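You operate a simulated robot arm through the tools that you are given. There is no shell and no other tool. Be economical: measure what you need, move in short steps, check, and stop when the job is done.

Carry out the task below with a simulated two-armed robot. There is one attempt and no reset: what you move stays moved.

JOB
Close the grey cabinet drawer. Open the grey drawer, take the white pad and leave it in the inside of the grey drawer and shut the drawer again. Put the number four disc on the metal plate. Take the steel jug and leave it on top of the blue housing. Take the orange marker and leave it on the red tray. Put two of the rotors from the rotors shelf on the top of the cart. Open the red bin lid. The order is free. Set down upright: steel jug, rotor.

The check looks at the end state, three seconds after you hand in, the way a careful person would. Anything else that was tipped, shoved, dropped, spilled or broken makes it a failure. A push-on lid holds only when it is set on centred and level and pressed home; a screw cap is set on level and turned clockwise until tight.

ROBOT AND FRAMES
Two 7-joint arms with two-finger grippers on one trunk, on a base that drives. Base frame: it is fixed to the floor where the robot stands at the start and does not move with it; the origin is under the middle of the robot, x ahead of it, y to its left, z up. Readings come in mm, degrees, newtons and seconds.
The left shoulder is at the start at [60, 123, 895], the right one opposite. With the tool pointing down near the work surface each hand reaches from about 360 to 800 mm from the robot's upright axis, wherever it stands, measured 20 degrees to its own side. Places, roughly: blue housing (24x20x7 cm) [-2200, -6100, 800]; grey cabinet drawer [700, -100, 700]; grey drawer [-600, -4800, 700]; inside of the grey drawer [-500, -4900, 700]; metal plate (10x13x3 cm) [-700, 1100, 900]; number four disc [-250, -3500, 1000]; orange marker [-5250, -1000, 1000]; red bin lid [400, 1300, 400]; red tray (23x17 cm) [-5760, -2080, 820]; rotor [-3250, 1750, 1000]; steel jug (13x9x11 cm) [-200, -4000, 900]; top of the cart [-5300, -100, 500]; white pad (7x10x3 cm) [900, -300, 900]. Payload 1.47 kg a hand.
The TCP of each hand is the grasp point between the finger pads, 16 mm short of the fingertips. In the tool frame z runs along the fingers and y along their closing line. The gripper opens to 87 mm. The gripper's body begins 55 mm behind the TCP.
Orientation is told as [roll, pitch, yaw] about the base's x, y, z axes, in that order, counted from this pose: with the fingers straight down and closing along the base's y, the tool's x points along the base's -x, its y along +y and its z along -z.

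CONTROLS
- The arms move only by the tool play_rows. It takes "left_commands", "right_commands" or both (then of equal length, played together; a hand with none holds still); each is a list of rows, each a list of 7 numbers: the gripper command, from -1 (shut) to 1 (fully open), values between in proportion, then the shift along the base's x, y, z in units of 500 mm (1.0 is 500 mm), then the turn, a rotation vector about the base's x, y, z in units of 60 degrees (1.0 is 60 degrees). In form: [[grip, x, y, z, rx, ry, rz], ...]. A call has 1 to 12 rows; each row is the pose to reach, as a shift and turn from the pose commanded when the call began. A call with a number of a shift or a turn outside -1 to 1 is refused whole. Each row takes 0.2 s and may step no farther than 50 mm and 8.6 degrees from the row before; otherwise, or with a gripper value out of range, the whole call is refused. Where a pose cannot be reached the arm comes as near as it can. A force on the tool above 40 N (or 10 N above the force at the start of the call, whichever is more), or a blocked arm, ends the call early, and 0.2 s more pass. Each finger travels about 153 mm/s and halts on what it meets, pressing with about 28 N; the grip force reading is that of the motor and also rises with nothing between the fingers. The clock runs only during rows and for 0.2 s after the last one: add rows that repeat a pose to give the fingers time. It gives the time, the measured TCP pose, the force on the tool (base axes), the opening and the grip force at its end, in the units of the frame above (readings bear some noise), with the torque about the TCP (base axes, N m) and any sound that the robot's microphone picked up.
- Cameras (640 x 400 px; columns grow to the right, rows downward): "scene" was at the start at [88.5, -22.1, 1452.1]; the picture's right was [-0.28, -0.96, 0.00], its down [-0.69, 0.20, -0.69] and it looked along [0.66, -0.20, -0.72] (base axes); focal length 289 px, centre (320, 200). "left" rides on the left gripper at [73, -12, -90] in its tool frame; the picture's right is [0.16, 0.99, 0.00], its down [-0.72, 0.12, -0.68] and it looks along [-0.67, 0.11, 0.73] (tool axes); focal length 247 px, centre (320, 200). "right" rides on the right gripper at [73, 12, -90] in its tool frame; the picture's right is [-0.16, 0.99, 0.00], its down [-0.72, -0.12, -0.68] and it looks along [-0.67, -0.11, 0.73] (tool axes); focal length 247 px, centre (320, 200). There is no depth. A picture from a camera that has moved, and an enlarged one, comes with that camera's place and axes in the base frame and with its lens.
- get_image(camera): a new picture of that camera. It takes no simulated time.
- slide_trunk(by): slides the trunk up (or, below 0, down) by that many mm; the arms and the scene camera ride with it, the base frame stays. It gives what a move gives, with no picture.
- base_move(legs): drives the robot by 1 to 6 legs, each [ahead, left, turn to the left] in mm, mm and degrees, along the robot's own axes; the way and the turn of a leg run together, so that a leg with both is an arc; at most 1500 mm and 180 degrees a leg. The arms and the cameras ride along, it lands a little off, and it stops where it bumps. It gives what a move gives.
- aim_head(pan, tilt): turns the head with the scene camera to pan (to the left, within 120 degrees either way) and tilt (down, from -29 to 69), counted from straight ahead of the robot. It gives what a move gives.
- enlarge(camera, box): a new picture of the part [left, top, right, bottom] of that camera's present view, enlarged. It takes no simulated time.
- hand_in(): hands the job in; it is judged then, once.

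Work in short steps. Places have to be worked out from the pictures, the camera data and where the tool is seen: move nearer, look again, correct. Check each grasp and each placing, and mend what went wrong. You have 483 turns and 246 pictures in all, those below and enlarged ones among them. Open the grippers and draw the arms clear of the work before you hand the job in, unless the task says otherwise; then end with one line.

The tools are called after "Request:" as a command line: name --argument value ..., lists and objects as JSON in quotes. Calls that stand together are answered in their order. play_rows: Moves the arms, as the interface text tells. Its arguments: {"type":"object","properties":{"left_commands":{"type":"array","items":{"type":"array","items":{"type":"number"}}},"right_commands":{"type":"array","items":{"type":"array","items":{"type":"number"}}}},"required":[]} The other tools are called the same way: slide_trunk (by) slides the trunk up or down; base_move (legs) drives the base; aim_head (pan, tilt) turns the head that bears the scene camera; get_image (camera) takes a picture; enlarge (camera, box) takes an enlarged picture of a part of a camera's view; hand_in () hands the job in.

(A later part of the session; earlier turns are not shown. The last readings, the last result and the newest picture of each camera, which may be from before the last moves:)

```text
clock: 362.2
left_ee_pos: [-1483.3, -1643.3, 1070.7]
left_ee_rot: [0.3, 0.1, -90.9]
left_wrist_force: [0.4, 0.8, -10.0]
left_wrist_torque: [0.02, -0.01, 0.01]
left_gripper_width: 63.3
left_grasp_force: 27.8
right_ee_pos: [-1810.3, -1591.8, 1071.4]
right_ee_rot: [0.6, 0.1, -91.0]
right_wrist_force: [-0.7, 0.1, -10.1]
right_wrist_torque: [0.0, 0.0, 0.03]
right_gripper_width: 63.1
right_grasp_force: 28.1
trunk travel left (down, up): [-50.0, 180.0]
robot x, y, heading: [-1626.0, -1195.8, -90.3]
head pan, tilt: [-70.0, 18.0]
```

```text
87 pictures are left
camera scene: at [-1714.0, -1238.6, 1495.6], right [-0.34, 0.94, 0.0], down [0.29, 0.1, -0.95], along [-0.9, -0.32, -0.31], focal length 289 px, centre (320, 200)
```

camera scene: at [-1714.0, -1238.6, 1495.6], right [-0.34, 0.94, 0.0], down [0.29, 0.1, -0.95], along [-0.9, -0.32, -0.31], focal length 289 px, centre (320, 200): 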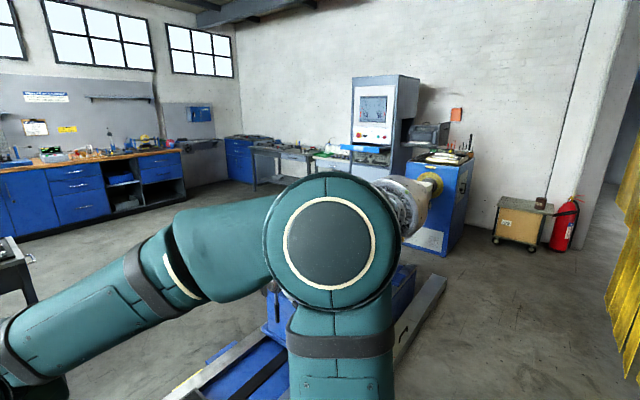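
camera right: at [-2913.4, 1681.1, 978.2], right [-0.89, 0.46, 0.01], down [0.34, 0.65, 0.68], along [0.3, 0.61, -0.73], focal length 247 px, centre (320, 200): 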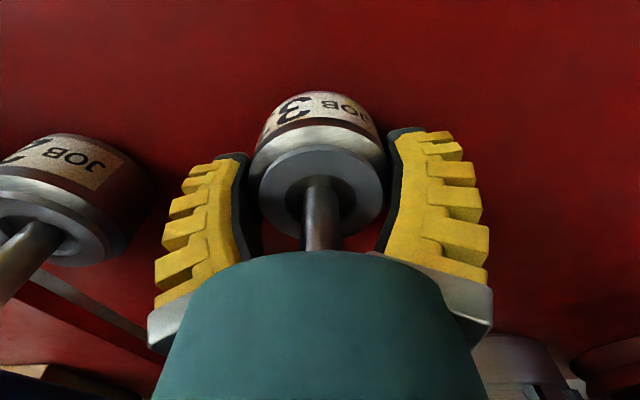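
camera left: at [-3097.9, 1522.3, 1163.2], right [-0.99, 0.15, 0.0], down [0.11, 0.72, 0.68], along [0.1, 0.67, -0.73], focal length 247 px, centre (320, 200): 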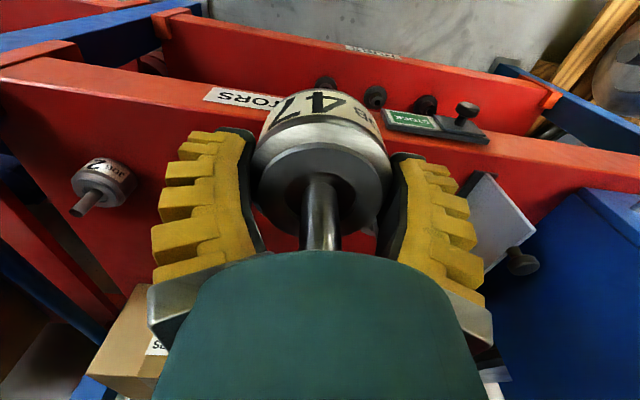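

The cart is the small yellow-wood trolley by the fire extinguisher. A lane runs between the machine's rails and the curtain; I drive along it.

Request:
base_move --legs '[[0, 0, -109.3], [1034, 0, 0]]'

Request:
aim_head --pan 0 --tilt 22

Request:
get_image --camera "scene"

```text
clock: 372.0
left_ee_pos: [-3029.8, -810.8, 1071.9]
left_ee_rot: [0.2, 0.3, 158.4]
left_wrist_force: [-0.6, 0.2, -8.5]
left_wrist_torque: [-0.02, 0.01, 0.0]
left_gripper_width: 63.1
left_grasp_force: 28.3
right_ee_pos: [-2866.5, -523.6, 1071.2]
right_ee_rot: [0.6, 0.1, 158.2]
right_wrist_force: [0.0, -0.1, -8.8]
right_wrist_torque: [0.01, -0.02, 0.03]
right_gripper_width: 63.4
right_grasp_force: 27.4
trunk travel left (down, up): [-50.0, 180.0]
robot x, y, heading: [-2561.6, -835.4, 159.0]
head pan, tilt: [-70.0, 18.0]
```

```text
clock: 373.4
left_ee_pos: [-3029.6, -811.1, 1070.8]
left_ee_rot: [0.3, 0.2, 158.4]
left_wrist_force: [1.0, -0.5, -9.1]
left_wrist_torque: [-0.01, -0.04, -0.03]
left_gripper_width: 63.4
left_grasp_force: 28.4
right_ee_pos: [-2867.0, -523.0, 1072.5]
right_ee_rot: [0.6, 0.2, 158.2]
right_wrist_force: [-0.3, -0.5, -8.9]
right_wrist_torque: [0.01, -0.01, 0.01]
right_gripper_width: 63.1
right_grasp_force: 28.0
trunk travel left (down, up): [-50.0, 180.0]
robot x, y, heading: [-2560.2, -832.9, 158.8]
head pan, tilt: [0.0, 22.0]
```

```text
86 pictures are left
camera scene: at [-2657.0, -796.2, 1489.1], right [0.36, 0.93, 0.0], down [0.35, -0.14, -0.93], along [-0.86, 0.34, -0.38], focal length 289 px, centre (320, 200)
```

scene: 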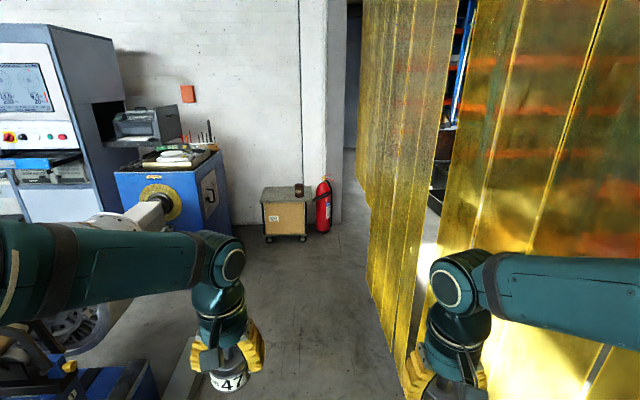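

Request:
base_move --legs '[[0, 0, 6], [990, 0, 0], [950, 0, 0]]'

Request:
aim_head --pan 0 --tilt 40

Request:
get_image --camera "scene"

```text
clock: 383.6
left_ee_pos: [-4877.3, -330.8, 1070.9]
left_ee_rot: [0.2, 0.1, 163.1]
left_wrist_force: [-0.3, -0.1, -9.2]
left_wrist_torque: [-0.03, 0.01, 0.0]
left_gripper_width: 63.3
left_grasp_force: 27.2
right_ee_pos: [-4738.7, -29.7, 1070.2]
right_ee_rot: [0.6, 0.1, 162.9]
right_wrist_force: [-1.1, -0.1, -9.7]
right_wrist_torque: [-0.02, -0.02, 0.0]
right_gripper_width: 63.3
right_grasp_force: 27.4
trunk travel left (down, up): [-50.0, 180.0]
robot x, y, heading: [-4409.4, -313.8, 163.5]
head pan, tilt: [0.0, 22.0]
```

```text
clock: 384.4
left_ee_pos: [-4877.0, -330.1, 1071.0]
left_ee_rot: [0.2, 0.2, 163.1]
left_wrist_force: [0.3, -0.6, -9.0]
left_wrist_torque: [-0.01, 0.01, 0.02]
left_gripper_width: 63.3
left_grasp_force: 28.3
right_ee_pos: [-4738.0, -29.5, 1071.5]
right_ee_rot: [0.5, 0.1, 162.9]
right_wrist_force: [0.2, -0.1, -9.1]
right_wrist_torque: [0.0, -0.04, 0.0]
right_gripper_width: 62.8
right_grasp_force: 27.9
trunk travel left (down, up): [-50.0, 180.0]
robot x, y, heading: [-4409.7, -314.4, 163.3]
head pan, tilt: [0.0, 40.0]
```

```text
85 pictures are left
camera scene: at [-4499.8, -287.0, 1461.0], right [0.28, 0.96, 0.0], down [0.62, -0.18, -0.77], along [-0.73, 0.22, -0.64], focal length 289 px, centre (320, 200)
```

scene: 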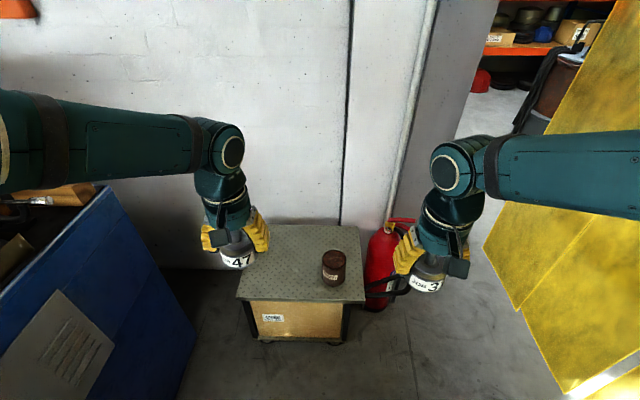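

I see the cart top with a brown jar on it. I take a zoom now, then move closer and lower the trunk for a second view.

Request:
enlarge --camera "scene" --box '[220, 210, 420, 330]'

Request:
slide_trunk --by -50

Request:
base_move --legs '[[150, 40, 0]]'

Request:
aim_head --pan 0 --tilt 50

Request:
get_image --camera "scene"

```text
3.20 times, centred on (320, 270) of scene
camera zoom: at [-4499.8, -287.0, 1461.0], right [0.28, 0.96, 0.0], down [0.62, -0.18, -0.77], along [-0.73, 0.22, -0.64], focal length 926 px, centre (320, -24)
```

zoom: 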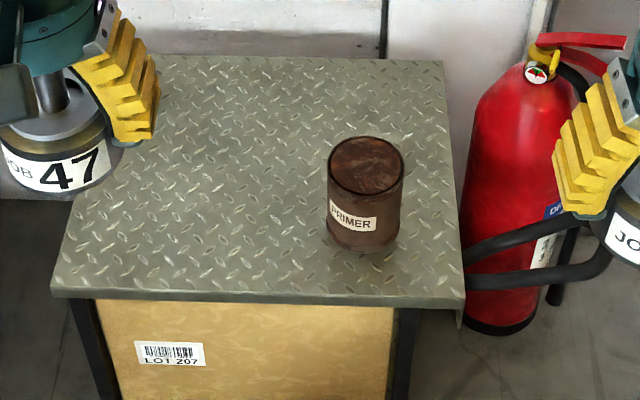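

```text
clock: 385.3
left_ee_pos: [-4877.0, -330.0, 1021.2]
left_ee_rot: [0.2, 0.2, 163.1]
left_wrist_force: [-0.5, 0.3, -9.1]
left_wrist_torque: [0.0, 0.02, 0.03]
left_gripper_width: 62.9
left_grasp_force: 27.3
right_ee_pos: [-4738.5, -30.2, 1021.9]
right_ee_rot: [0.7, 0.2, 162.9]
right_wrist_force: [-0.2, -0.4, -8.4]
right_wrist_torque: [-0.02, 0.03, -0.01]
right_gripper_width: 63.1
right_grasp_force: 27.9
trunk travel left (down, up): [0.0, 230.0]
robot x, y, heading: [-4406.3, -314.5, 163.4]
head pan, tilt: [0.0, 40.0]
```

```text
clock: 386.7
left_ee_pos: [-5031.6, -325.0, 1020.5]
left_ee_rot: [0.2, 0.3, 163.0]
left_wrist_force: [-1.1, 0.4, -9.8]
left_wrist_torque: [-0.04, -0.03, -0.01]
left_gripper_width: 63.4
left_grasp_force: 28.1
right_ee_pos: [-4892.6, -24.8, 1020.3]
right_ee_rot: [0.6, 0.2, 163.0]
right_wrist_force: [-0.4, 0.6, -9.4]
right_wrist_torque: [0.02, -0.01, 0.02]
right_gripper_width: 63.1
right_grasp_force: 27.9
trunk travel left (down, up): [0.0, 230.0]
robot x, y, heading: [-4563.1, -310.9, 163.3]
head pan, tilt: [0.0, 40.0]
```

```text
clock: 387.4
left_ee_pos: [-5031.5, -325.3, 1021.6]
left_ee_rot: [0.2, 0.2, 163.1]
left_wrist_force: [0.5, -0.1, -9.0]
left_wrist_torque: [0.01, 0.01, 0.01]
left_gripper_width: 63.1
left_grasp_force: 28.5
right_ee_pos: [-4891.1, -25.4, 1020.8]
right_ee_rot: [0.7, 0.2, 162.9]
right_wrist_force: [0.0, 0.3, -8.9]
right_wrist_torque: [0.02, -0.05, 0.01]
right_gripper_width: 63.1
right_grasp_force: 28.0
trunk travel left (down, up): [0.0, 230.0]
robot x, y, heading: [-4565.2, -314.2, 163.2]
head pan, tilt: [0.0, 50.0]
```

```text
83 pictures are left
camera scene: at [-4645.7, -285.0, 1396.8], right [0.28, 0.96, 0.0], down [0.73, -0.22, -0.64], along [-0.62, 0.18, -0.77], focal length 289 px, centre (320, 200)
```

scene: 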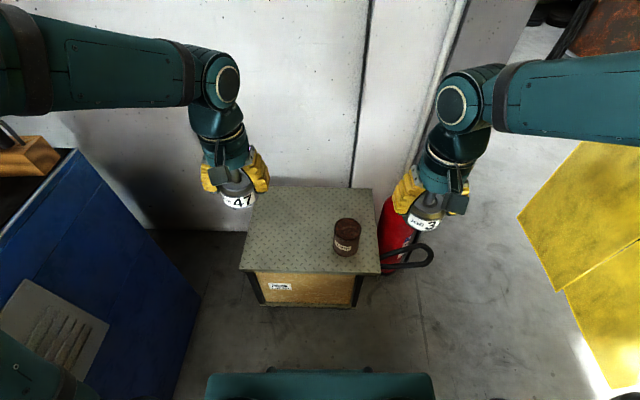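

The cart top appears to be nearer z≈385, with front edge ~580 mm ahead and the jar right of centre. I move 60 mm closer, then lower the left rotor over the left part of the top.

Request:
base_move --legs '[[60, 0, 0]]'

Request:
get_image --camera "left"

```text
clock: 388.4
left_ee_pos: [-5088.8, -307.6, 1021.3]
left_ee_rot: [0.3, 0.3, 163.1]
left_wrist_force: [-0.3, -0.2, -9.3]
left_wrist_torque: [0.03, -0.03, 0.03]
left_gripper_width: 63.2
left_grasp_force: 28.2
right_ee_pos: [-4948.4, -8.9, 1020.5]
right_ee_rot: [0.6, 0.2, 162.8]
right_wrist_force: [-0.3, 1.5, -10.4]
right_wrist_torque: [0.0, -0.01, -0.02]
right_gripper_width: 62.9
right_grasp_force: 27.9
trunk travel left (down, up): [0.0, 230.0]
robot x, y, heading: [-4619.4, -293.4, 163.3]
head pan, tilt: [0.0, 50.0]
```

```text
82 pictures are left
camera left: at [-5015.9, -317.2, 1111.6], right [-0.14, -0.99, 0.0], down [-0.73, 0.1, 0.68], along [-0.67, 0.09, -0.74], focal length 247 px, centre (320, 200)
```

left: 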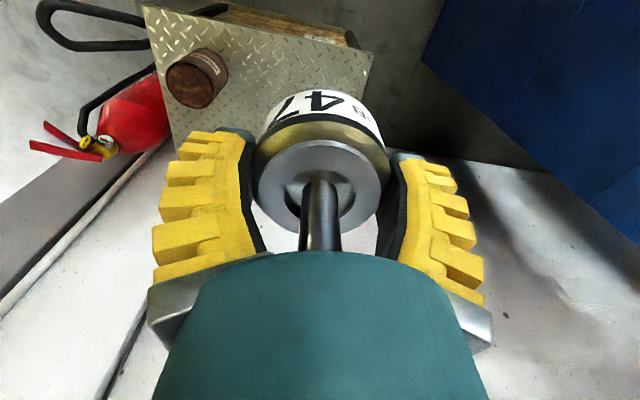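

From the wrist view the cart's front-left corner is ≈(-5192,-432). I carry the left rotor to (-5286,-290) and start down.

Request:
play_rows --left_commands '[[-1, -0.08, 0.007, 0, 0, 0, 0], [-1, -0.16, 0.014, -0.02, 0, 0, 0], [-1, -0.24, 0.021, -0.05, 0, 0, 0], [-1, -0.32, 0.028, -0.09, 0, 0, 0], [-1, -0.38, 0.034, -0.15, 0, 0, 0], [-1, -0.394, 0.036, -0.24, 0, 0, 0], [-1, -0.394, 0.036, -0.33, 0, 0, 0], [-1, -0.394, 0.036, -0.42, 0, 0, 0], [-1, -0.394, 0.036, -0.51, 0, 0, 0], [-1, -0.394, 0.036, -0.6, 0, 0, 0], [-1, -0.394, 0.036, -0.69, 0, 0, 0], [-1, -0.394, 0.036, -0.78, 0, 0, 0]]'

Request:
get_image --camera "scene"

Request:
get_image --camera "left"

```text
clock: 391.0
left_ee_pos: [-5285.0, -290.1, 633.0]
left_ee_rot: [0.3, 0.2, 163.1]
left_wrist_force: [-0.8, -0.4, -8.7]
left_wrist_torque: [0.01, -0.01, -0.01]
left_gripper_width: 63.2
left_grasp_force: 27.9
right_ee_pos: [-4949.0, -8.9, 1021.5]
right_ee_rot: [0.6, 0.1, 163.0]
right_wrist_force: [-0.4, 0.4, -10.1]
right_wrist_torque: [0.0, 0.0, 0.0]
right_gripper_width: 62.9
right_grasp_force: 27.9
trunk travel left (down, up): [0.0, 230.0]
robot x, y, heading: [-4617.3, -293.2, 163.4]
head pan, tilt: [0.0, 50.0]
```

```text
81 pictures are left
camera scene: at [-4703.5, -268.1, 1396.6], right [0.28, 0.96, 0.0], down [0.74, -0.22, -0.64], along [-0.61, 0.18, -0.77], focal length 289 px, centre (320, 200)
```

scene: 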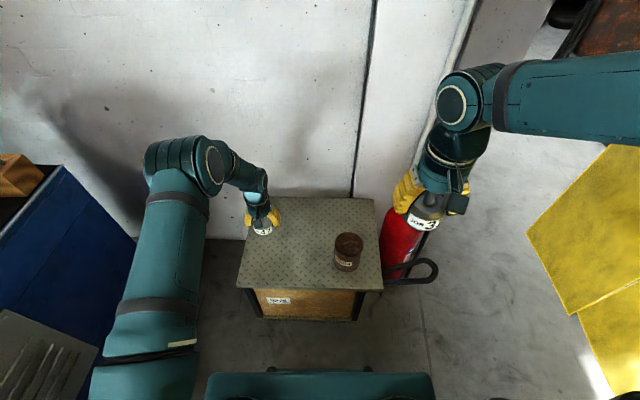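

```text
80 pictures are left
camera left: at [-5212.6, -299.4, 723.5], right [-0.14, -0.99, 0.0], down [-0.73, 0.1, 0.68], along [-0.67, 0.09, -0.73], focal length 247 px, centre (320, 200)
```

left: 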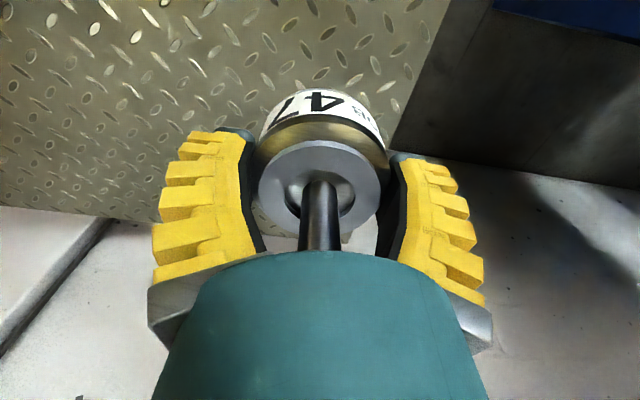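

Well over the plate, 130 mm from the left edge. I continue down to z≈480 and look.

Request:
play_rows --left_commands '[[-1, 0, 0, -0.06, 0, 0, 0], [-1, 0, 0, -0.12, 0, 0, 0], [-1, 0, 0, -0.18, 0, 0, 0], [-1, 0, 0, -0.24, 0, 0, 0], [-1, 0, 0, -0.3, 0, 0, 0]]'

Request:
enlarge --camera "scene" --box '[220, 180, 390, 300]'

Request:
get_image --camera "left"

```text
clock: 392.1
left_ee_pos: [-5291.7, -288.1, 511.7]
left_ee_rot: [0.3, -0.6, 163.2]
left_wrist_force: [10.2, -2.7, 29.0]
left_wrist_torque: [-0.55, -0.01, 0.11]
left_gripper_width: 66.9
left_grasp_force: 28.4
right_ee_pos: [-4947.4, -8.6, 1021.8]
right_ee_rot: [0.5, 0.2, 163.1]
right_wrist_force: [-1.5, 0.0, -10.2]
right_wrist_torque: [-0.01, -0.02, 0.0]
right_gripper_width: 62.9
right_grasp_force: 27.5
trunk travel left (down, up): [0.0, 230.0]
robot x, y, heading: [-4621.6, -297.3, 163.6]
head pan, tilt: [0.0, 50.0]
stopped in row 5 (left hand): the force on the tool passed its limit at 109 N (the readings are from after the stop); the commanded pose is now the measured one
```

```text
3.33 times, centred on (305, 240) of scene
camera zoom: at [-4700.9, -268.1, 1397.2], right [0.28, 0.96, 0.0], down [0.73, -0.22, -0.64], along [-0.62, 0.18, -0.77], focal length 964 px, centre (370, 67)
```

zoom: 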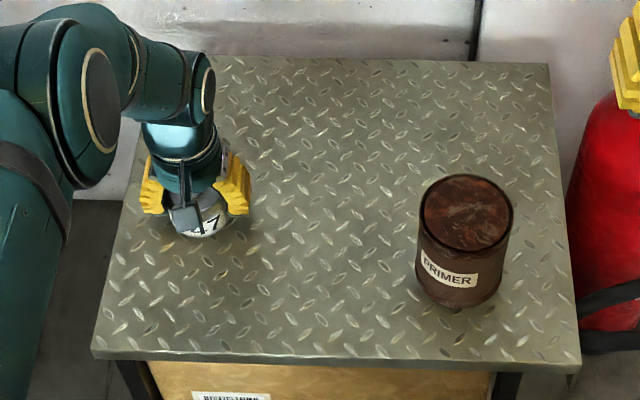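

```text
78 pictures are left
camera left: at [-5218.0, -297.3, 601.2], right [-0.14, -0.99, 0.0], down [-0.72, 0.1, 0.69], along [-0.68, 0.09, -0.73], focal length 247 px, centre (320, 200)
```

left: 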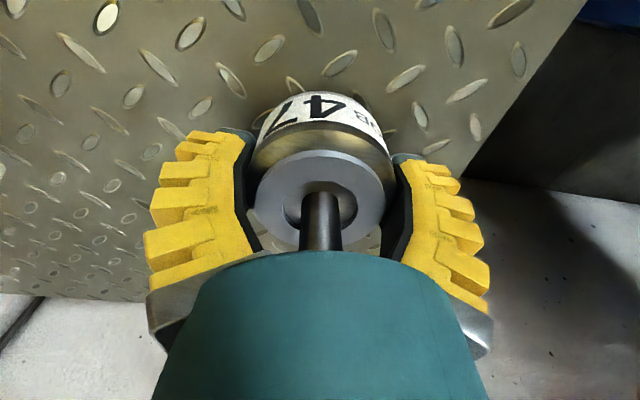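

It touched down at TCP z≈512 – the top is at ≈480 after all. I ease off, open, and lift.

Request:
play_rows --left_commands '[[-1, 0, 0, 0.003, 0, 0, 0], [0.6, 0, 0, 0.003, 0, 0, 0], [1, 0, 0, 0.003, 0, 0, 0], [1, 0, 0, 0.003, 0, 0, 0]]'

Request:
get_image --camera "left"

```text
clock: 393.1
left_ee_pos: [-5290.8, -288.4, 510.6]
left_ee_rot: [0.4, -0.5, 163.1]
left_wrist_force: [-10.6, 1.1, 24.8]
left_wrist_torque: [0.02, -0.72, 0.0]
left_gripper_width: 87.2
left_grasp_force: 0.0
right_ee_pos: [-4946.1, -8.7, 1020.9]
right_ee_rot: [0.5, 0.1, 162.9]
right_wrist_force: [-0.8, 1.0, -9.3]
right_wrist_torque: [-0.03, 0.03, 0.01]
right_gripper_width: 63.0
right_grasp_force: 27.7
trunk travel left (down, up): [0.0, 230.0]
robot x, y, heading: [-4619.2, -293.0, 163.6]
head pan, tilt: [0.0, 50.0]
```

```text
77 pictures are left
camera left: at [-5217.1, -297.3, 601.3], right [-0.14, -0.99, 0.0], down [-0.72, 0.1, 0.69], along [-0.68, 0.09, -0.73], focal length 247 px, centre (320, 200)
```

left: 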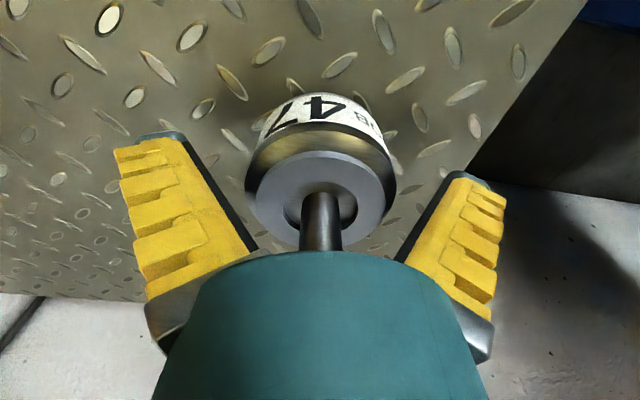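

Fingers open; the palm still presses the shaft. I lift straight up and check.

Request:
play_rows --left_commands '[[1, 0, 0, 0.02, 0, 0, 0], [1, 0, 0, 0.05, 0, 0, 0], [1, 0, 0, 0.11, 0, 0, 0], [1, 0, 0, 0.19, 0, 0, 0], [1, 0, 0, 0.28, 0, 0, 0], [1, 0, 0, 0.37, 0, 0, 0], [1, 0, 0, 0.46, 0, 0, 0], [1, 0, 0, 0.55, 0, 0, 0], [1, 0, 0, 0.64, 0, 0, 0], [1, 0.06, -0.02, 0.72, 0, 0, 0], [1, 0.13, -0.05, 0.78, 0, 0, 0]]'

Request:
get_image --camera "scene"

```text
refused: row 10 steps farther than a row can; nothing moved
```

```text
76 pictures are left
camera scene: at [-4700.5, -268.1, 1397.0], right [0.28, 0.96, 0.0], down [0.73, -0.22, -0.64], along [-0.62, 0.18, -0.77], focal length 289 px, centre (320, 200)
```

scene: 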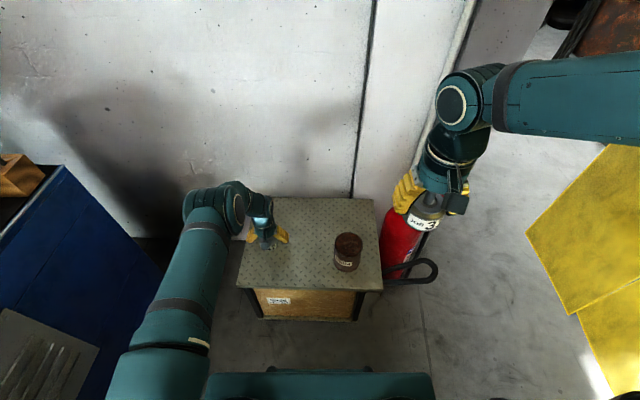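

Request:
play_rows --left_commands '[[1, 0, 0, 0.02, 0, 0, 0], [1, 0, 0, 0.05, 0, 0, 0], [1, 0, 0, 0.11, 0, 0, 0], [1, 0, 0, 0.19, 0, 0, 0], [1, 0, 0, 0.28, 0, 0, 0], [1, 0, 0, 0.37, 0, 0, 0], [1, 0, 0, 0.46, 0, 0, 0], [1, 0, 0, 0.55, 0, 0, 0], [1, 0, 0, 0.64, 0, 0, 0], [1, 0.04, -0.02, 0.71, 0, 0, 0], [1, 0.09, -0.05, 0.77, 0, 0, 0]]'

Request:
play_rows --left_commands '[[1, 0.08, -0.03, 0.02, 0, 0, 0], [1, 0.16, -0.06, 0.04, 0, 0, 0], [1, 0.24, -0.09, 0.06, 0, 0, 0], [1, 0.3, -0.12, 0.08, 0, 0, 0]]'

Request:
enlarge --camera "scene" --box '[220, 180, 390, 300]'

```text
clock: 395.5
left_ee_pos: [-5242.7, -314.1, 894.7]
left_ee_rot: [0.4, -0.3, 163.1]
left_wrist_force: [-0.4, -0.2, 0.2]
left_wrist_torque: [-0.01, 0.01, -0.02]
left_gripper_width: 87.1
left_grasp_force: 0.1
right_ee_pos: [-4948.5, -8.9, 1020.9]
right_ee_rot: [0.7, 0.2, 162.9]
right_wrist_force: [0.2, -1.2, -9.0]
right_wrist_torque: [0.0, 0.04, 0.03]
right_gripper_width: 63.1
right_grasp_force: 28.0
trunk travel left (down, up): [0.0, 230.0]
robot x, y, heading: [-4622.3, -296.0, 163.4]
head pan, tilt: [0.0, 50.0]
```

```text
clock: 396.5
left_ee_pos: [-5094.0, -374.1, 933.2]
left_ee_rot: [0.4, -0.4, 163.1]
left_wrist_force: [0.0, 0.2, 0.0]
left_wrist_torque: [0.0, 0.0, -0.01]
left_gripper_width: 87.0
left_grasp_force: 0.1
right_ee_pos: [-4946.5, -9.4, 1020.6]
right_ee_rot: [0.7, 0.1, 162.9]
right_wrist_force: [0.8, 0.2, -9.1]
right_wrist_torque: [0.03, -0.02, 0.0]
right_gripper_width: 63.0
right_grasp_force: 28.0
trunk travel left (down, up): [0.0, 230.0]
robot x, y, heading: [-4618.0, -294.6, 163.5]
head pan, tilt: [0.0, 50.0]
```

```text
3.33 times, centred on (305, 240) of scene
camera zoom: at [-4701.4, -268.6, 1396.9], right [0.28, 0.96, 0.0], down [0.73, -0.22, -0.64], along [-0.62, 0.18, -0.77], focal length 964 px, centre (370, 67)
```

zoom: 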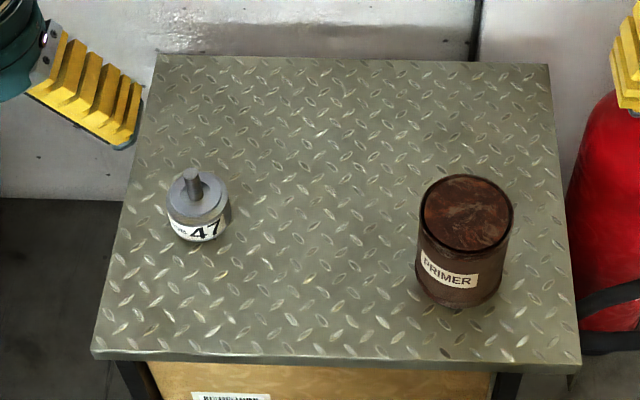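

Rotor 47 stands upright. I take rotor 31 with the right hand to (-5292,-144), between it and the back, clear of the primer can.

Request:
play_rows --right_commands '[[-1, -0.08, -0.03, 0, 0, 0, 0], [-1, -0.16, -0.06, 0, 0, 0, 0], [-1, -0.24, -0.09, 0, 0, 0, 0], [-1, -0.32, -0.12, 0, 0, 0, 0], [-1, -0.4, -0.15, 0, 0, 0, 0], [-1, -0.48, -0.18, 0, 0, 0, 0], [-1, -0.56, -0.21, 0, 0, 0, 0], [-1, -0.64, -0.245, -0.02, 0, 0, 0], [-1, -0.688, -0.27, -0.08, 0, 0, 0], [-1, -0.688, -0.27, -0.17, 0, 0, 0], [-1, -0.688, -0.27, -0.26, 0, 0, 0], [-1, -0.688, -0.27, -0.35, 0, 0, 0]]'

Request:
get_image --camera "scene"

Request:
get_image --camera "right"

```text
clock: 399.1
left_ee_pos: [-5095.9, -373.0, 933.1]
left_ee_rot: [0.2, -0.4, 163.2]
left_wrist_force: [1.0, 0.2, -0.1]
left_wrist_torque: [-0.01, -0.02, 0.0]
left_gripper_width: 87.1
left_grasp_force: 0.0
right_ee_pos: [-5289.6, -143.6, 842.9]
right_ee_rot: [0.4, 0.1, 162.9]
right_wrist_force: [-0.1, -0.1, -8.1]
right_wrist_torque: [0.0, -0.07, 0.0]
right_gripper_width: 63.0
right_grasp_force: 28.3
trunk travel left (down, up): [0.0, 230.0]
robot x, y, heading: [-4617.1, -291.3, 163.7]
head pan, tilt: [0.0, 50.0]
```

```text
74 pictures are left
camera scene: at [-4703.1, -268.3, 1396.7], right [0.28, 0.96, 0.0], down [0.74, -0.22, -0.64], along [-0.62, 0.18, -0.77], focal length 289 px, centre (320, 200)
```

scene: 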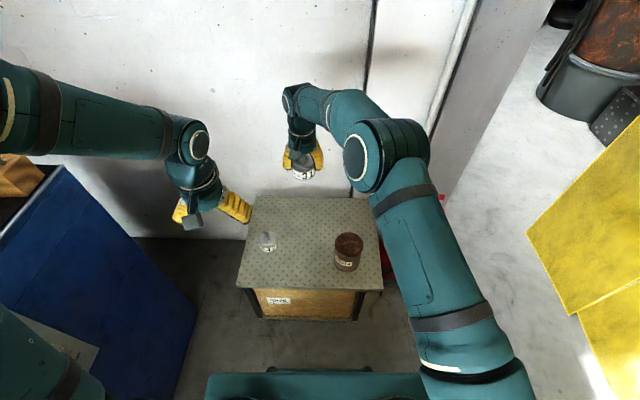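

```text
73 pictures are left
camera right: at [-5224.7, -174.3, 935.0], right [-0.44, -0.9, 0.01], down [-0.66, 0.33, 0.68], along [-0.61, 0.29, -0.74], focal length 247 px, centre (320, 200)
```

right: 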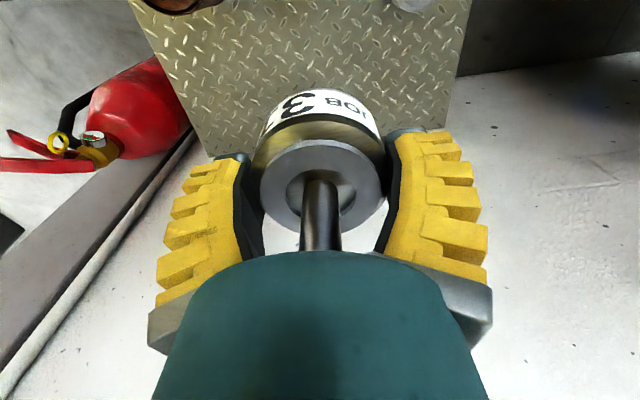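

Request:
play_rows --right_commands '[[-1, 0, 0, -0.08, 0, 0, 0], [-1, 0, 0, -0.16, 0, 0, 0], [-1, 0, 0, -0.24, 0, 0, 0], [-1, 0, 0, -0.32, 0, 0, 0], [-1, 0, 0, -0.4, 0, 0, 0]]'

Request:
get_image --camera "scene"

```text
clock: 400.3
left_ee_pos: [-5095.3, -373.4, 933.5]
left_ee_rot: [0.3, -0.3, 163.1]
left_wrist_force: [-0.2, 0.2, -0.2]
left_wrist_torque: [0.01, 0.02, 0.03]
left_gripper_width: 87.0
left_grasp_force: 0.0
right_ee_pos: [-5294.2, -145.2, 644.1]
right_ee_rot: [0.6, 0.2, 162.9]
right_wrist_force: [-0.7, 0.6, -8.9]
right_wrist_torque: [0.01, -0.06, -0.01]
right_gripper_width: 62.8
right_grasp_force: 28.1
trunk travel left (down, up): [0.0, 230.0]
robot x, y, heading: [-4623.8, -294.2, 163.6]
head pan, tilt: [0.0, 50.0]
```

```text
72 pictures are left
camera scene: at [-4703.0, -268.2, 1396.7], right [0.28, 0.96, 0.0], down [0.74, -0.22, -0.64], along [-0.62, 0.18, -0.77], focal length 289 px, centre (320, 200)
```

scene: 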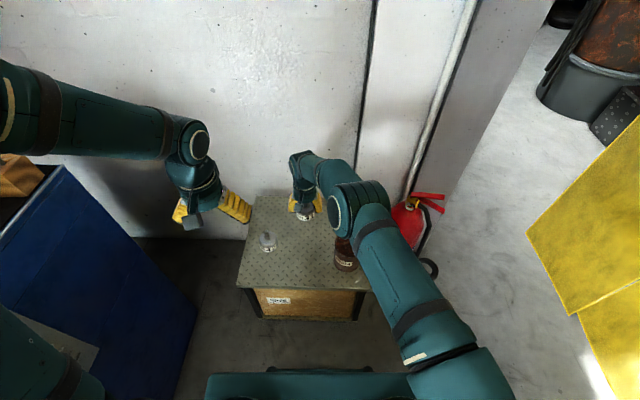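

Request:
play_rows --right_commands '[[-1, 0, 0, -0.06, 0, 0, 0], [-1, 0, 0, -0.12, 0, 0, 0], [-1, 0, 0, -0.18, 0, 0, 0], [-1, 0, 0, -0.22, 0, 0, 0], [-1, 0, 0, -0.24, 0, 0, 0]]'

Request:
play_rows --right_commands '[[-1, 0, 0, -0.006, 0, 0, 0], [-1, 0, 0, -0.012, 0, 0, 0]]'

Request:
enlarge --camera "scene" --box '[220, 150, 390, 290]'

```text
clock: 401.5
left_ee_pos: [-5093.8, -373.6, 933.0]
left_ee_rot: [0.3, -0.3, 163.2]
left_wrist_force: [-0.1, 0.5, 0.0]
left_wrist_torque: [-0.01, 0.03, -0.01]
left_gripper_width: 86.9
left_grasp_force: 0.0
right_ee_pos: [-5277.2, -145.2, 543.0]
right_ee_rot: [0.6, 0.0, 162.9]
right_wrist_force: [-1.0, 0.1, -9.2]
right_wrist_torque: [0.0, -0.03, -0.01]
right_gripper_width: 62.8
right_grasp_force: 27.8
right hand out of reach, approached as far as the arm can: row 3, 4, 5
trunk travel left (down, up): [0.0, 230.0]
robot x, y, heading: [-4621.2, -292.8, 163.5]
head pan, tilt: [0.0, 50.0]
```

```text
clock: 402.1
left_ee_pos: [-5095.2, -373.2, 933.6]
left_ee_rot: [0.2, -0.4, 163.0]
left_wrist_force: [-0.2, 0.4, 0.0]
left_wrist_torque: [0.05, -0.01, -0.04]
left_gripper_width: 86.9
left_grasp_force: 0.1
right_ee_pos: [-5277.0, -145.1, 538.6]
right_ee_rot: [0.6, 0.2, 162.9]
right_wrist_force: [-0.2, -0.2, -9.6]
right_wrist_torque: [0.0, -0.01, 0.03]
right_gripper_width: 63.2
right_grasp_force: 27.8
trunk travel left (down, up): [0.0, 230.0]
robot x, y, heading: [-4620.2, -293.0, 163.4]
head pan, tilt: [0.0, 50.0]
```

```text
2.86 times, centred on (305, 220) of scene
camera zoom: at [-4702.5, -268.3, 1396.8], right [0.28, 0.96, 0.0], down [0.73, -0.22, -0.64], along [-0.62, 0.18, -0.77], focal length 826 px, centre (363, 143)
```

zoom: 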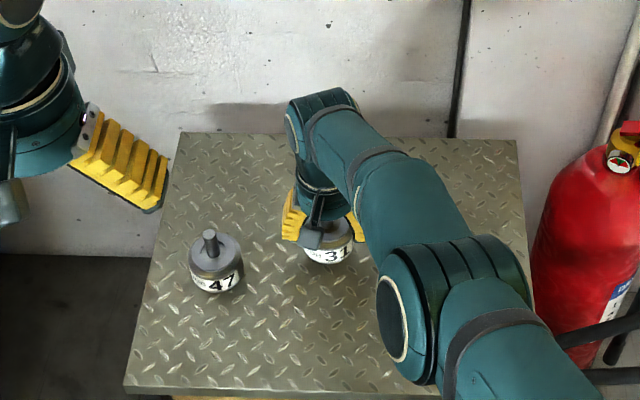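

The right elbow is low near the primer can. I check with the left wrist camera before going any lower.

Request:
get_image --camera "left"

Request:
get_image --camera "right"

```text
70 pictures are left
camera left: at [-5021.4, -381.9, 1022.4], right [-0.14, -0.99, 0.0], down [-0.72, 0.1, 0.68], along [-0.68, 0.09, -0.73], focal length 247 px, centre (320, 200)
```

left: 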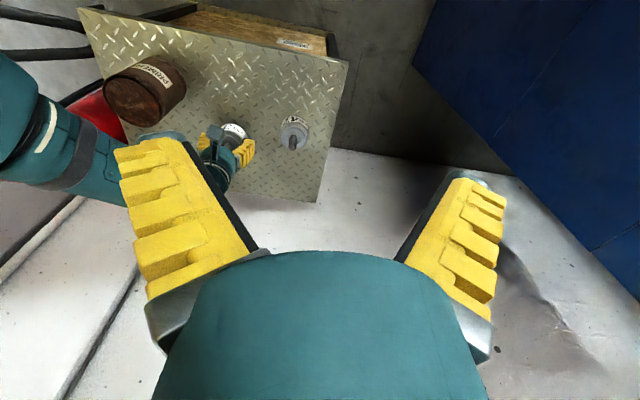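

```text
69 pictures are left
camera right: at [-5210.4, -175.8, 629.1], right [-0.44, -0.9, 0.01], down [-0.66, 0.33, 0.68], along [-0.61, 0.29, -0.74], focal length 247 px, centre (320, 200)
```

right: 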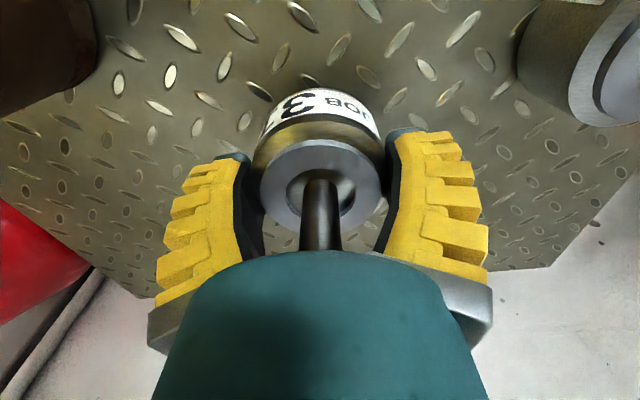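

The can is clear of the elbow (roughly 90 mm). I lower the rotor the last 25 mm in small steps.

Request:
play_rows --right_commands '[[-1, 0.01, -0.003, -0.012, 0, 0, 0], [-1, 0.016, -0.005, -0.024, 0, 0, 0], [-1, 0.016, -0.005, -0.032, 0, 0, 0]]'

Request:
play_rows --right_commands '[[-1, 0, 0, -0.006, 0, 0, 0], [-1, 0, 0, -0.012, 0, 0, 0]]'

```text
clock: 402.9
left_ee_pos: [-5094.7, -373.7, 933.6]
left_ee_rot: [0.4, -0.3, 163.1]
left_wrist_force: [-0.1, -0.1, 0.4]
left_wrist_torque: [0.0, 0.04, 0.01]
left_gripper_width: 86.9
left_grasp_force: 0.1
right_ee_pos: [-5270.4, -147.9, 522.7]
right_ee_rot: [0.6, 0.2, 162.9]
right_wrist_force: [-0.7, -0.6, -9.1]
right_wrist_torque: [0.0, 0.0, -0.05]
right_gripper_width: 62.7
right_grasp_force: 28.2
trunk travel left (down, up): [0.0, 230.0]
robot x, y, heading: [-4623.2, -290.3, 163.7]
head pan, tilt: [0.0, 50.0]
```

```text
clock: 403.5
left_ee_pos: [-5094.2, -373.1, 933.8]
left_ee_rot: [0.2, -0.5, 163.1]
left_wrist_force: [-0.2, 0.4, 1.0]
left_wrist_torque: [0.0, -0.05, 0.0]
left_gripper_width: 87.0
left_grasp_force: 0.0
right_ee_pos: [-5268.7, -147.8, 521.2]
right_ee_rot: [0.5, 0.0, 162.9]
right_wrist_force: [-2.9, -4.7, 1.7]
right_wrist_torque: [0.09, -0.19, -0.05]
right_gripper_width: 63.3
right_grasp_force: 28.0
right hand out of reach, approached as far as the arm can: row 2
trunk travel left (down, up): [0.0, 230.0]
robot x, y, heading: [-4620.6, -291.6, 163.8]
head pan, tilt: [0.0, 50.0]
```

Contact: the weight is taken. I open and lift straight up.

Request:
play_rows --right_commands '[[-0.1, 0, 0, 0, 0, 0, 0], [0.6, 0, 0, 0, 0, 0, 0], [1, 0, 0, 0, 0, 0, 0], [1, 0, 0, 0.02, 0, 0, 0], [1, 0, 0, 0.06, 0, 0, 0], [1, 0, 0, 0.12, 0, 0, 0], [1, 0, 0, 0.2, 0, 0, 0], [1, 0, 0, 0.28, 0, 0, 0], [1, 0, 0, 0.37, 0, 0, 0], [1, 0, 0, 0.46, 0, 0, 0], [1, 0, 0, 0.55, 0, 0, 0], [1, 0, 0, 0.64, 0, 0, 0]]'

Request:
play_rows --right_commands '[[1, 0, 0, 0.08, 0, 0, 0], [1, 0.06, 0.03, 0.13, 0, 0, 0], [1, 0.14, 0.06, 0.16, 0, 0, 0], [1, 0.22, 0.1, 0.18, 0, 0, 0], [1, 0.3, 0.13, 0.2, 0, 0, 0], [1, 0.38, 0.16, 0.22, 0, 0, 0]]'

Request:
enlarge --camera "scene" --box '[220, 150, 390, 290]'

```text
clock: 406.1
left_ee_pos: [-5093.6, -372.8, 933.5]
left_ee_rot: [0.2, -0.4, 163.1]
left_wrist_force: [-0.4, 0.0, -0.4]
left_wrist_torque: [-0.01, -0.01, 0.0]
left_gripper_width: 86.9
left_grasp_force: 0.1
right_ee_pos: [-5266.5, -146.8, 841.2]
right_ee_rot: [0.5, 0.1, 162.9]
right_wrist_force: [-0.2, 0.4, -0.1]
right_wrist_torque: [0.01, 0.03, -0.05]
right_gripper_width: 87.0
right_grasp_force: 0.1
trunk travel left (down, up): [0.0, 230.0]
robot x, y, heading: [-4622.8, -292.1, 163.6]
head pan, tilt: [0.0, 50.0]
```

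```text
clock: 407.5
left_ee_pos: [-5094.2, -373.0, 933.1]
left_ee_rot: [0.3, -0.5, 163.2]
left_wrist_force: [0.0, -0.2, -0.3]
left_wrist_torque: [0.01, 0.02, 0.04]
left_gripper_width: 87.1
left_grasp_force: 0.1
right_ee_pos: [-5076.2, -68.2, 947.9]
right_ee_rot: [0.7, 0.0, 163.1]
right_wrist_force: [0.1, -0.9, -0.6]
right_wrist_torque: [-0.02, 0.03, 0.03]
right_gripper_width: 86.8
right_grasp_force: 0.0
trunk travel left (down, up): [0.0, 230.0]
robot x, y, heading: [-4621.7, -297.8, 163.7]
head pan, tilt: [0.0, 50.0]
```

```text
2.86 times, centred on (305, 220) of scene
camera zoom: at [-4700.7, -268.2, 1396.9], right [0.28, 0.96, 0.0], down [0.73, -0.22, -0.64], along [-0.62, 0.18, -0.77], focal length 826 px, centre (363, 143)
```

zoom: 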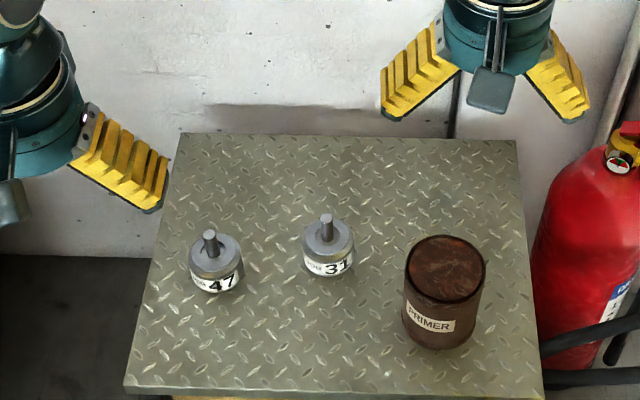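

Both rotors stand upright on the cart, the can untouched. Now I look left for the orange marker.

Request:
aim_head --pan 65 --tilt 30

Request:
get_image --camera "scene"

```text
clock: 408.9
left_ee_pos: [-5094.4, -373.0, 933.1]
left_ee_rot: [0.2, -0.4, 163.1]
left_wrist_force: [0.1, -0.1, -0.1]
left_wrist_torque: [0.01, 0.03, 0.02]
left_gripper_width: 87.0
left_grasp_force: 0.2
right_ee_pos: [-5076.6, -68.5, 948.6]
right_ee_rot: [0.6, 0.1, 162.9]
right_wrist_force: [0.1, 0.9, 0.4]
right_wrist_torque: [-0.01, -0.02, 0.03]
right_gripper_width: 87.0
right_grasp_force: 0.0
trunk travel left (down, up): [0.0, 230.0]
robot x, y, heading: [-4615.9, -292.7, 163.6]
head pan, tilt: [65.0, 30.0]
```

```text
67 pictures are left
camera scene: at [-4687.8, -358.1, 1426.4], right [-0.75, 0.66, 0.0], down [0.33, 0.37, -0.87], along [-0.57, -0.65, -0.5], focal length 289 px, centre (320, 200)
```

scene: 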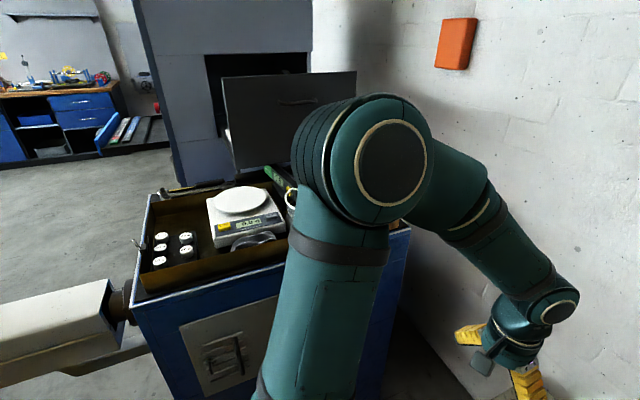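

The left arm hides part of the blue cabinet's top. I back off and look again.

Request:
base_move --legs '[[-450, 0, 0]]'

Request:
aim_head --pan 42 --tilt 25

Request:
get_image --camera "scene"

```text
clock: 411.6
left_ee_pos: [-4668.7, -497.1, 933.7]
left_ee_rot: [0.3, -0.5, 162.8]
left_wrist_force: [-0.1, -0.3, 0.7]
left_wrist_torque: [-0.02, 0.01, 0.01]
left_gripper_width: 87.0
left_grasp_force: 0.0
right_ee_pos: [-4648.3, -192.8, 948.6]
right_ee_rot: [0.6, 0.1, 162.8]
right_wrist_force: [0.1, 0.5, 0.0]
right_wrist_torque: [-0.02, 0.0, 0.01]
right_gripper_width: 87.0
right_grasp_force: 0.0
trunk travel left (down, up): [0.0, 230.0]
robot x, y, heading: [-4194.2, -420.6, 163.3]
head pan, tilt: [65.0, 30.0]
```

```text
clock: 412.4
left_ee_pos: [-4669.2, -496.9, 932.8]
left_ee_rot: [0.4, -0.3, 162.8]
left_wrist_force: [0.3, -0.3, 0.3]
left_wrist_torque: [-0.03, 0.0, -0.01]
left_gripper_width: 87.0
left_grasp_force: 0.0
right_ee_pos: [-4649.6, -193.5, 949.1]
right_ee_rot: [0.6, 0.2, 162.7]
right_wrist_force: [0.1, -0.7, -0.2]
right_wrist_torque: [-0.02, 0.03, 0.0]
right_gripper_width: 87.0
right_grasp_force: 0.1
trunk travel left (down, up): [0.0, 230.0]
robot x, y, heading: [-4195.4, -422.8, 163.3]
head pan, tilt: [42.0, 25.0]
```

```text
66 pictures are left
camera scene: at [-4285.2, -456.9, 1434.3], right [-0.43, 0.9, 0.0], down [0.38, 0.18, -0.91], along [-0.82, -0.39, -0.42], focal length 289 px, centre (320, 200)
```

scene: 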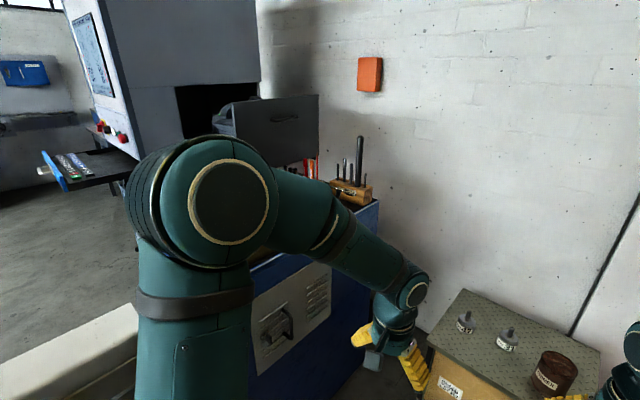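

The left arm is in the way. I raise the hands and turn the robot to face the cabinet.

Request:
play_rows --left_commands '[[1, 0, 0, 0.08, 0, 0, 0], [1, 0, 0, 0.16, 0, 0, 0], [1, 0, 0, 0.24, 0, 0, 0]]' --right_commands '[[1, 0, 0, 0.08, 0, 0, 0], [1, 0, 0, 0.16, 0, 0, 0], [1, 0, 0, 0.24, 0, 0, 0]]'

Request:
slide_trunk --by 50

Request:
base_move --legs '[[0, 0, 40]]'

Request:
aim_head --pan 0 --tilt 25

Request:
get_image --camera "scene"

```text
clock: 413.2
left_ee_pos: [-4665.8, -498.1, 1053.4]
left_ee_rot: [0.2, -0.4, 162.7]
left_wrist_force: [0.2, 0.1, 0.2]
left_wrist_torque: [-0.01, 0.02, -0.01]
left_gripper_width: 86.9
left_grasp_force: 0.1
right_ee_pos: [-4647.9, -192.8, 1067.2]
right_ee_rot: [0.5, 0.2, 162.7]
right_wrist_force: [-0.1, -1.1, 1.1]
right_wrist_torque: [0.01, -0.01, 0.0]
right_gripper_width: 87.2
right_grasp_force: 0.1
trunk travel left (down, up): [0.0, 230.0]
robot x, y, heading: [-4192.2, -423.1, 163.0]
head pan, tilt: [42.0, 25.0]
```

```text
clock: 414.2
left_ee_pos: [-4666.8, -498.5, 1101.6]
left_ee_rot: [0.3, -0.3, 162.8]
left_wrist_force: [0.4, 0.1, -0.5]
left_wrist_torque: [0.03, -0.01, 0.0]
left_gripper_width: 87.1
left_grasp_force: 0.1
right_ee_pos: [-4649.7, -191.6, 1117.8]
right_ee_rot: [0.5, 0.1, 162.7]
right_wrist_force: [-0.6, -0.3, -0.3]
right_wrist_torque: [0.0, 0.0, 0.03]
right_gripper_width: 86.8
right_grasp_force: 0.2
trunk travel left (down, up): [-50.0, 180.0]
robot x, y, heading: [-4193.4, -418.3, 163.0]
head pan, tilt: [42.0, 25.0]
```

```text
clock: 416.4
left_ee_pos: [-4505.6, -785.6, 1103.4]
left_ee_rot: [0.3, -0.4, -157.1]
left_wrist_force: [-0.1, 0.2, 0.6]
left_wrist_torque: [0.02, 0.01, 0.0]
left_gripper_width: 87.0
left_grasp_force: 0.1
right_ee_pos: [-4688.2, -539.8, 1118.3]
right_ee_rot: [0.5, 0.1, -157.2]
right_wrist_force: [0.3, -0.5, 0.1]
right_wrist_torque: [0.0, 0.01, -0.01]
right_gripper_width: 86.9
right_grasp_force: 0.0
trunk travel left (down, up): [-50.0, 180.0]
robot x, y, heading: [-4196.0, -421.1, -156.5]
head pan, tilt: [42.0, 25.0]
```

```text
clock: 417.5
left_ee_pos: [-4506.2, -786.3, 1101.4]
left_ee_rot: [0.3, -0.4, -157.1]
left_wrist_force: [0.3, 0.4, 0.6]
left_wrist_torque: [0.01, -0.03, 0.0]
left_gripper_width: 86.9
left_grasp_force: 0.0
right_ee_pos: [-4689.1, -539.3, 1117.3]
right_ee_rot: [0.6, 0.1, -157.2]
right_wrist_force: [-0.4, -0.5, 0.9]
right_wrist_torque: [-0.01, 0.02, -0.01]
right_gripper_width: 86.9
right_grasp_force: 0.0
trunk travel left (down, up): [-50.0, 180.0]
robot x, y, heading: [-4193.1, -423.1, -156.7]
head pan, tilt: [0.0, 25.0]
```

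```text
65 pictures are left
camera scene: at [-4286.0, -461.0, 1484.4], right [-0.4, 0.92, 0.0], down [0.39, 0.17, -0.91], along [-0.83, -0.36, -0.42], focal length 289 px, centre (320, 200)
```

scene: 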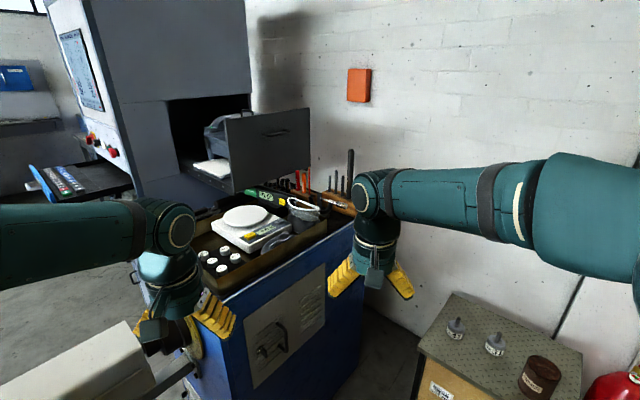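

I zoom on the cabinet top to find the orange marker.

Request:
enlarge --camera "scene" --box '[190, 140, 360, 290]'

```text
2.67 times, centred on (275, 215) of scene
camera zoom: at [-4286.0, -461.0, 1484.4], right [-0.4, 0.92, 0.0], down [0.39, 0.17, -0.91], along [-0.83, -0.36, -0.42], focal length 771 px, centre (440, 160)
```

zoom: 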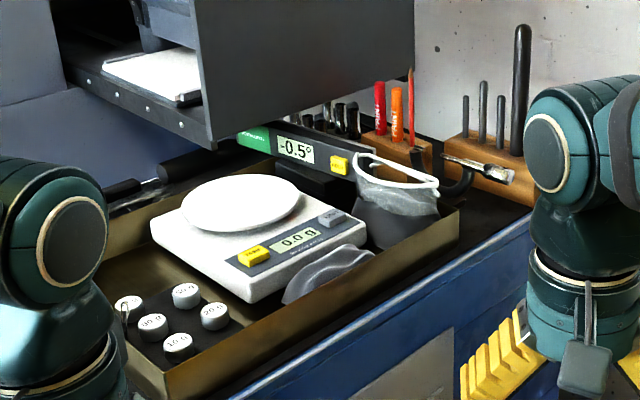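

The orange marker stands upright in a wooden block, between a red marker and a pencil. I drive to about (-4740,-560) and turn to face it.

Request:
base_move --legs '[[540, -90, 0], [0, 0, 26]]'

Request:
aim_head --pan -12 --tilt 32

Request:
get_image --camera "scene"

```text
clock: 420.9
left_ee_pos: [-5030.5, -874.2, 1102.8]
left_ee_rot: [0.3, -0.4, -157.3]
left_wrist_force: [-0.8, 0.1, 0.0]
left_wrist_torque: [0.01, 0.02, -0.01]
left_gripper_width: 87.0
left_grasp_force: 0.1
right_ee_pos: [-5212.6, -628.1, 1116.1]
right_ee_rot: [0.4, 0.1, -157.4]
right_wrist_force: [0.0, 0.2, 0.5]
right_wrist_torque: [-0.01, 0.0, 0.01]
right_gripper_width: 87.2
right_grasp_force: 0.0
trunk travel left (down, up): [-50.0, 180.0]
robot x, y, heading: [-4716.3, -512.8, -156.9]
head pan, tilt: [0.0, 25.0]
stopped in leg 2: the robot was blocked; the commanded pose is now the measured one
```

```text
clock: 421.6
left_ee_pos: [-5030.8, -873.8, 1103.1]
left_ee_rot: [0.3, -0.4, -157.3]
left_wrist_force: [0.3, 0.1, 0.2]
left_wrist_torque: [0.02, -0.01, 0.0]
left_gripper_width: 86.9
left_grasp_force: 0.0
right_ee_pos: [-5212.6, -627.3, 1117.6]
right_ee_rot: [0.5, 0.1, -157.4]
right_wrist_force: [-0.3, -0.2, 0.2]
right_wrist_torque: [0.0, 0.0, -0.02]
right_gripper_width: 87.1
right_grasp_force: 0.1
trunk travel left (down, up): [-50.0, 180.0]
robot x, y, heading: [-4718.6, -509.6, -156.8]
head pan, tilt: [-12.0, 32.0]
```

```text
63 pictures are left
camera scene: at [-4812.5, -532.5, 1473.3], right [-0.19, 0.98, 0.0], down [0.52, 0.1, -0.85], along [-0.83, -0.16, -0.53], focal length 289 px, centre (320, 200)
```

scene: 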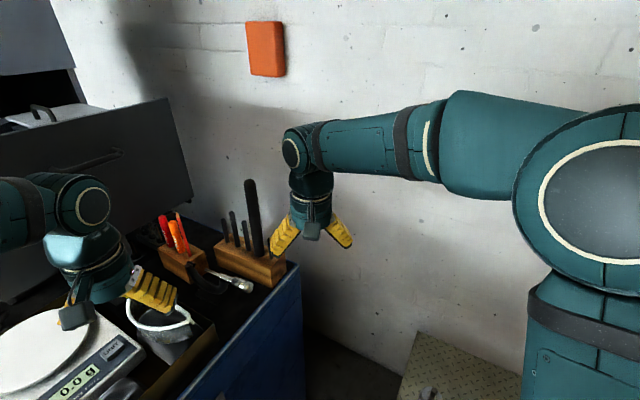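

The turn was blocked at once, so I keep this heading and zoom on the marker block.

Request:
enlarge --camera "scene" --box '[120, 170, 300, 320]'

```text
2.67 times, centred on (210, 245) of scene
camera zoom: at [-4812.5, -532.5, 1473.3], right [-0.19, 0.98, 0.0], down [0.52, 0.1, -0.85], along [-0.83, -0.16, -0.53], focal length 771 px, centre (613, 80)
```

zoom: 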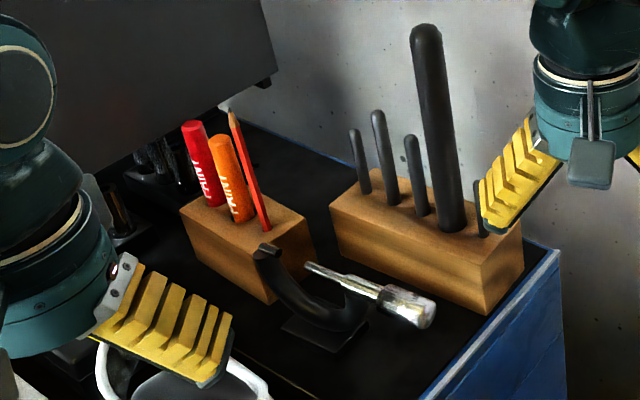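

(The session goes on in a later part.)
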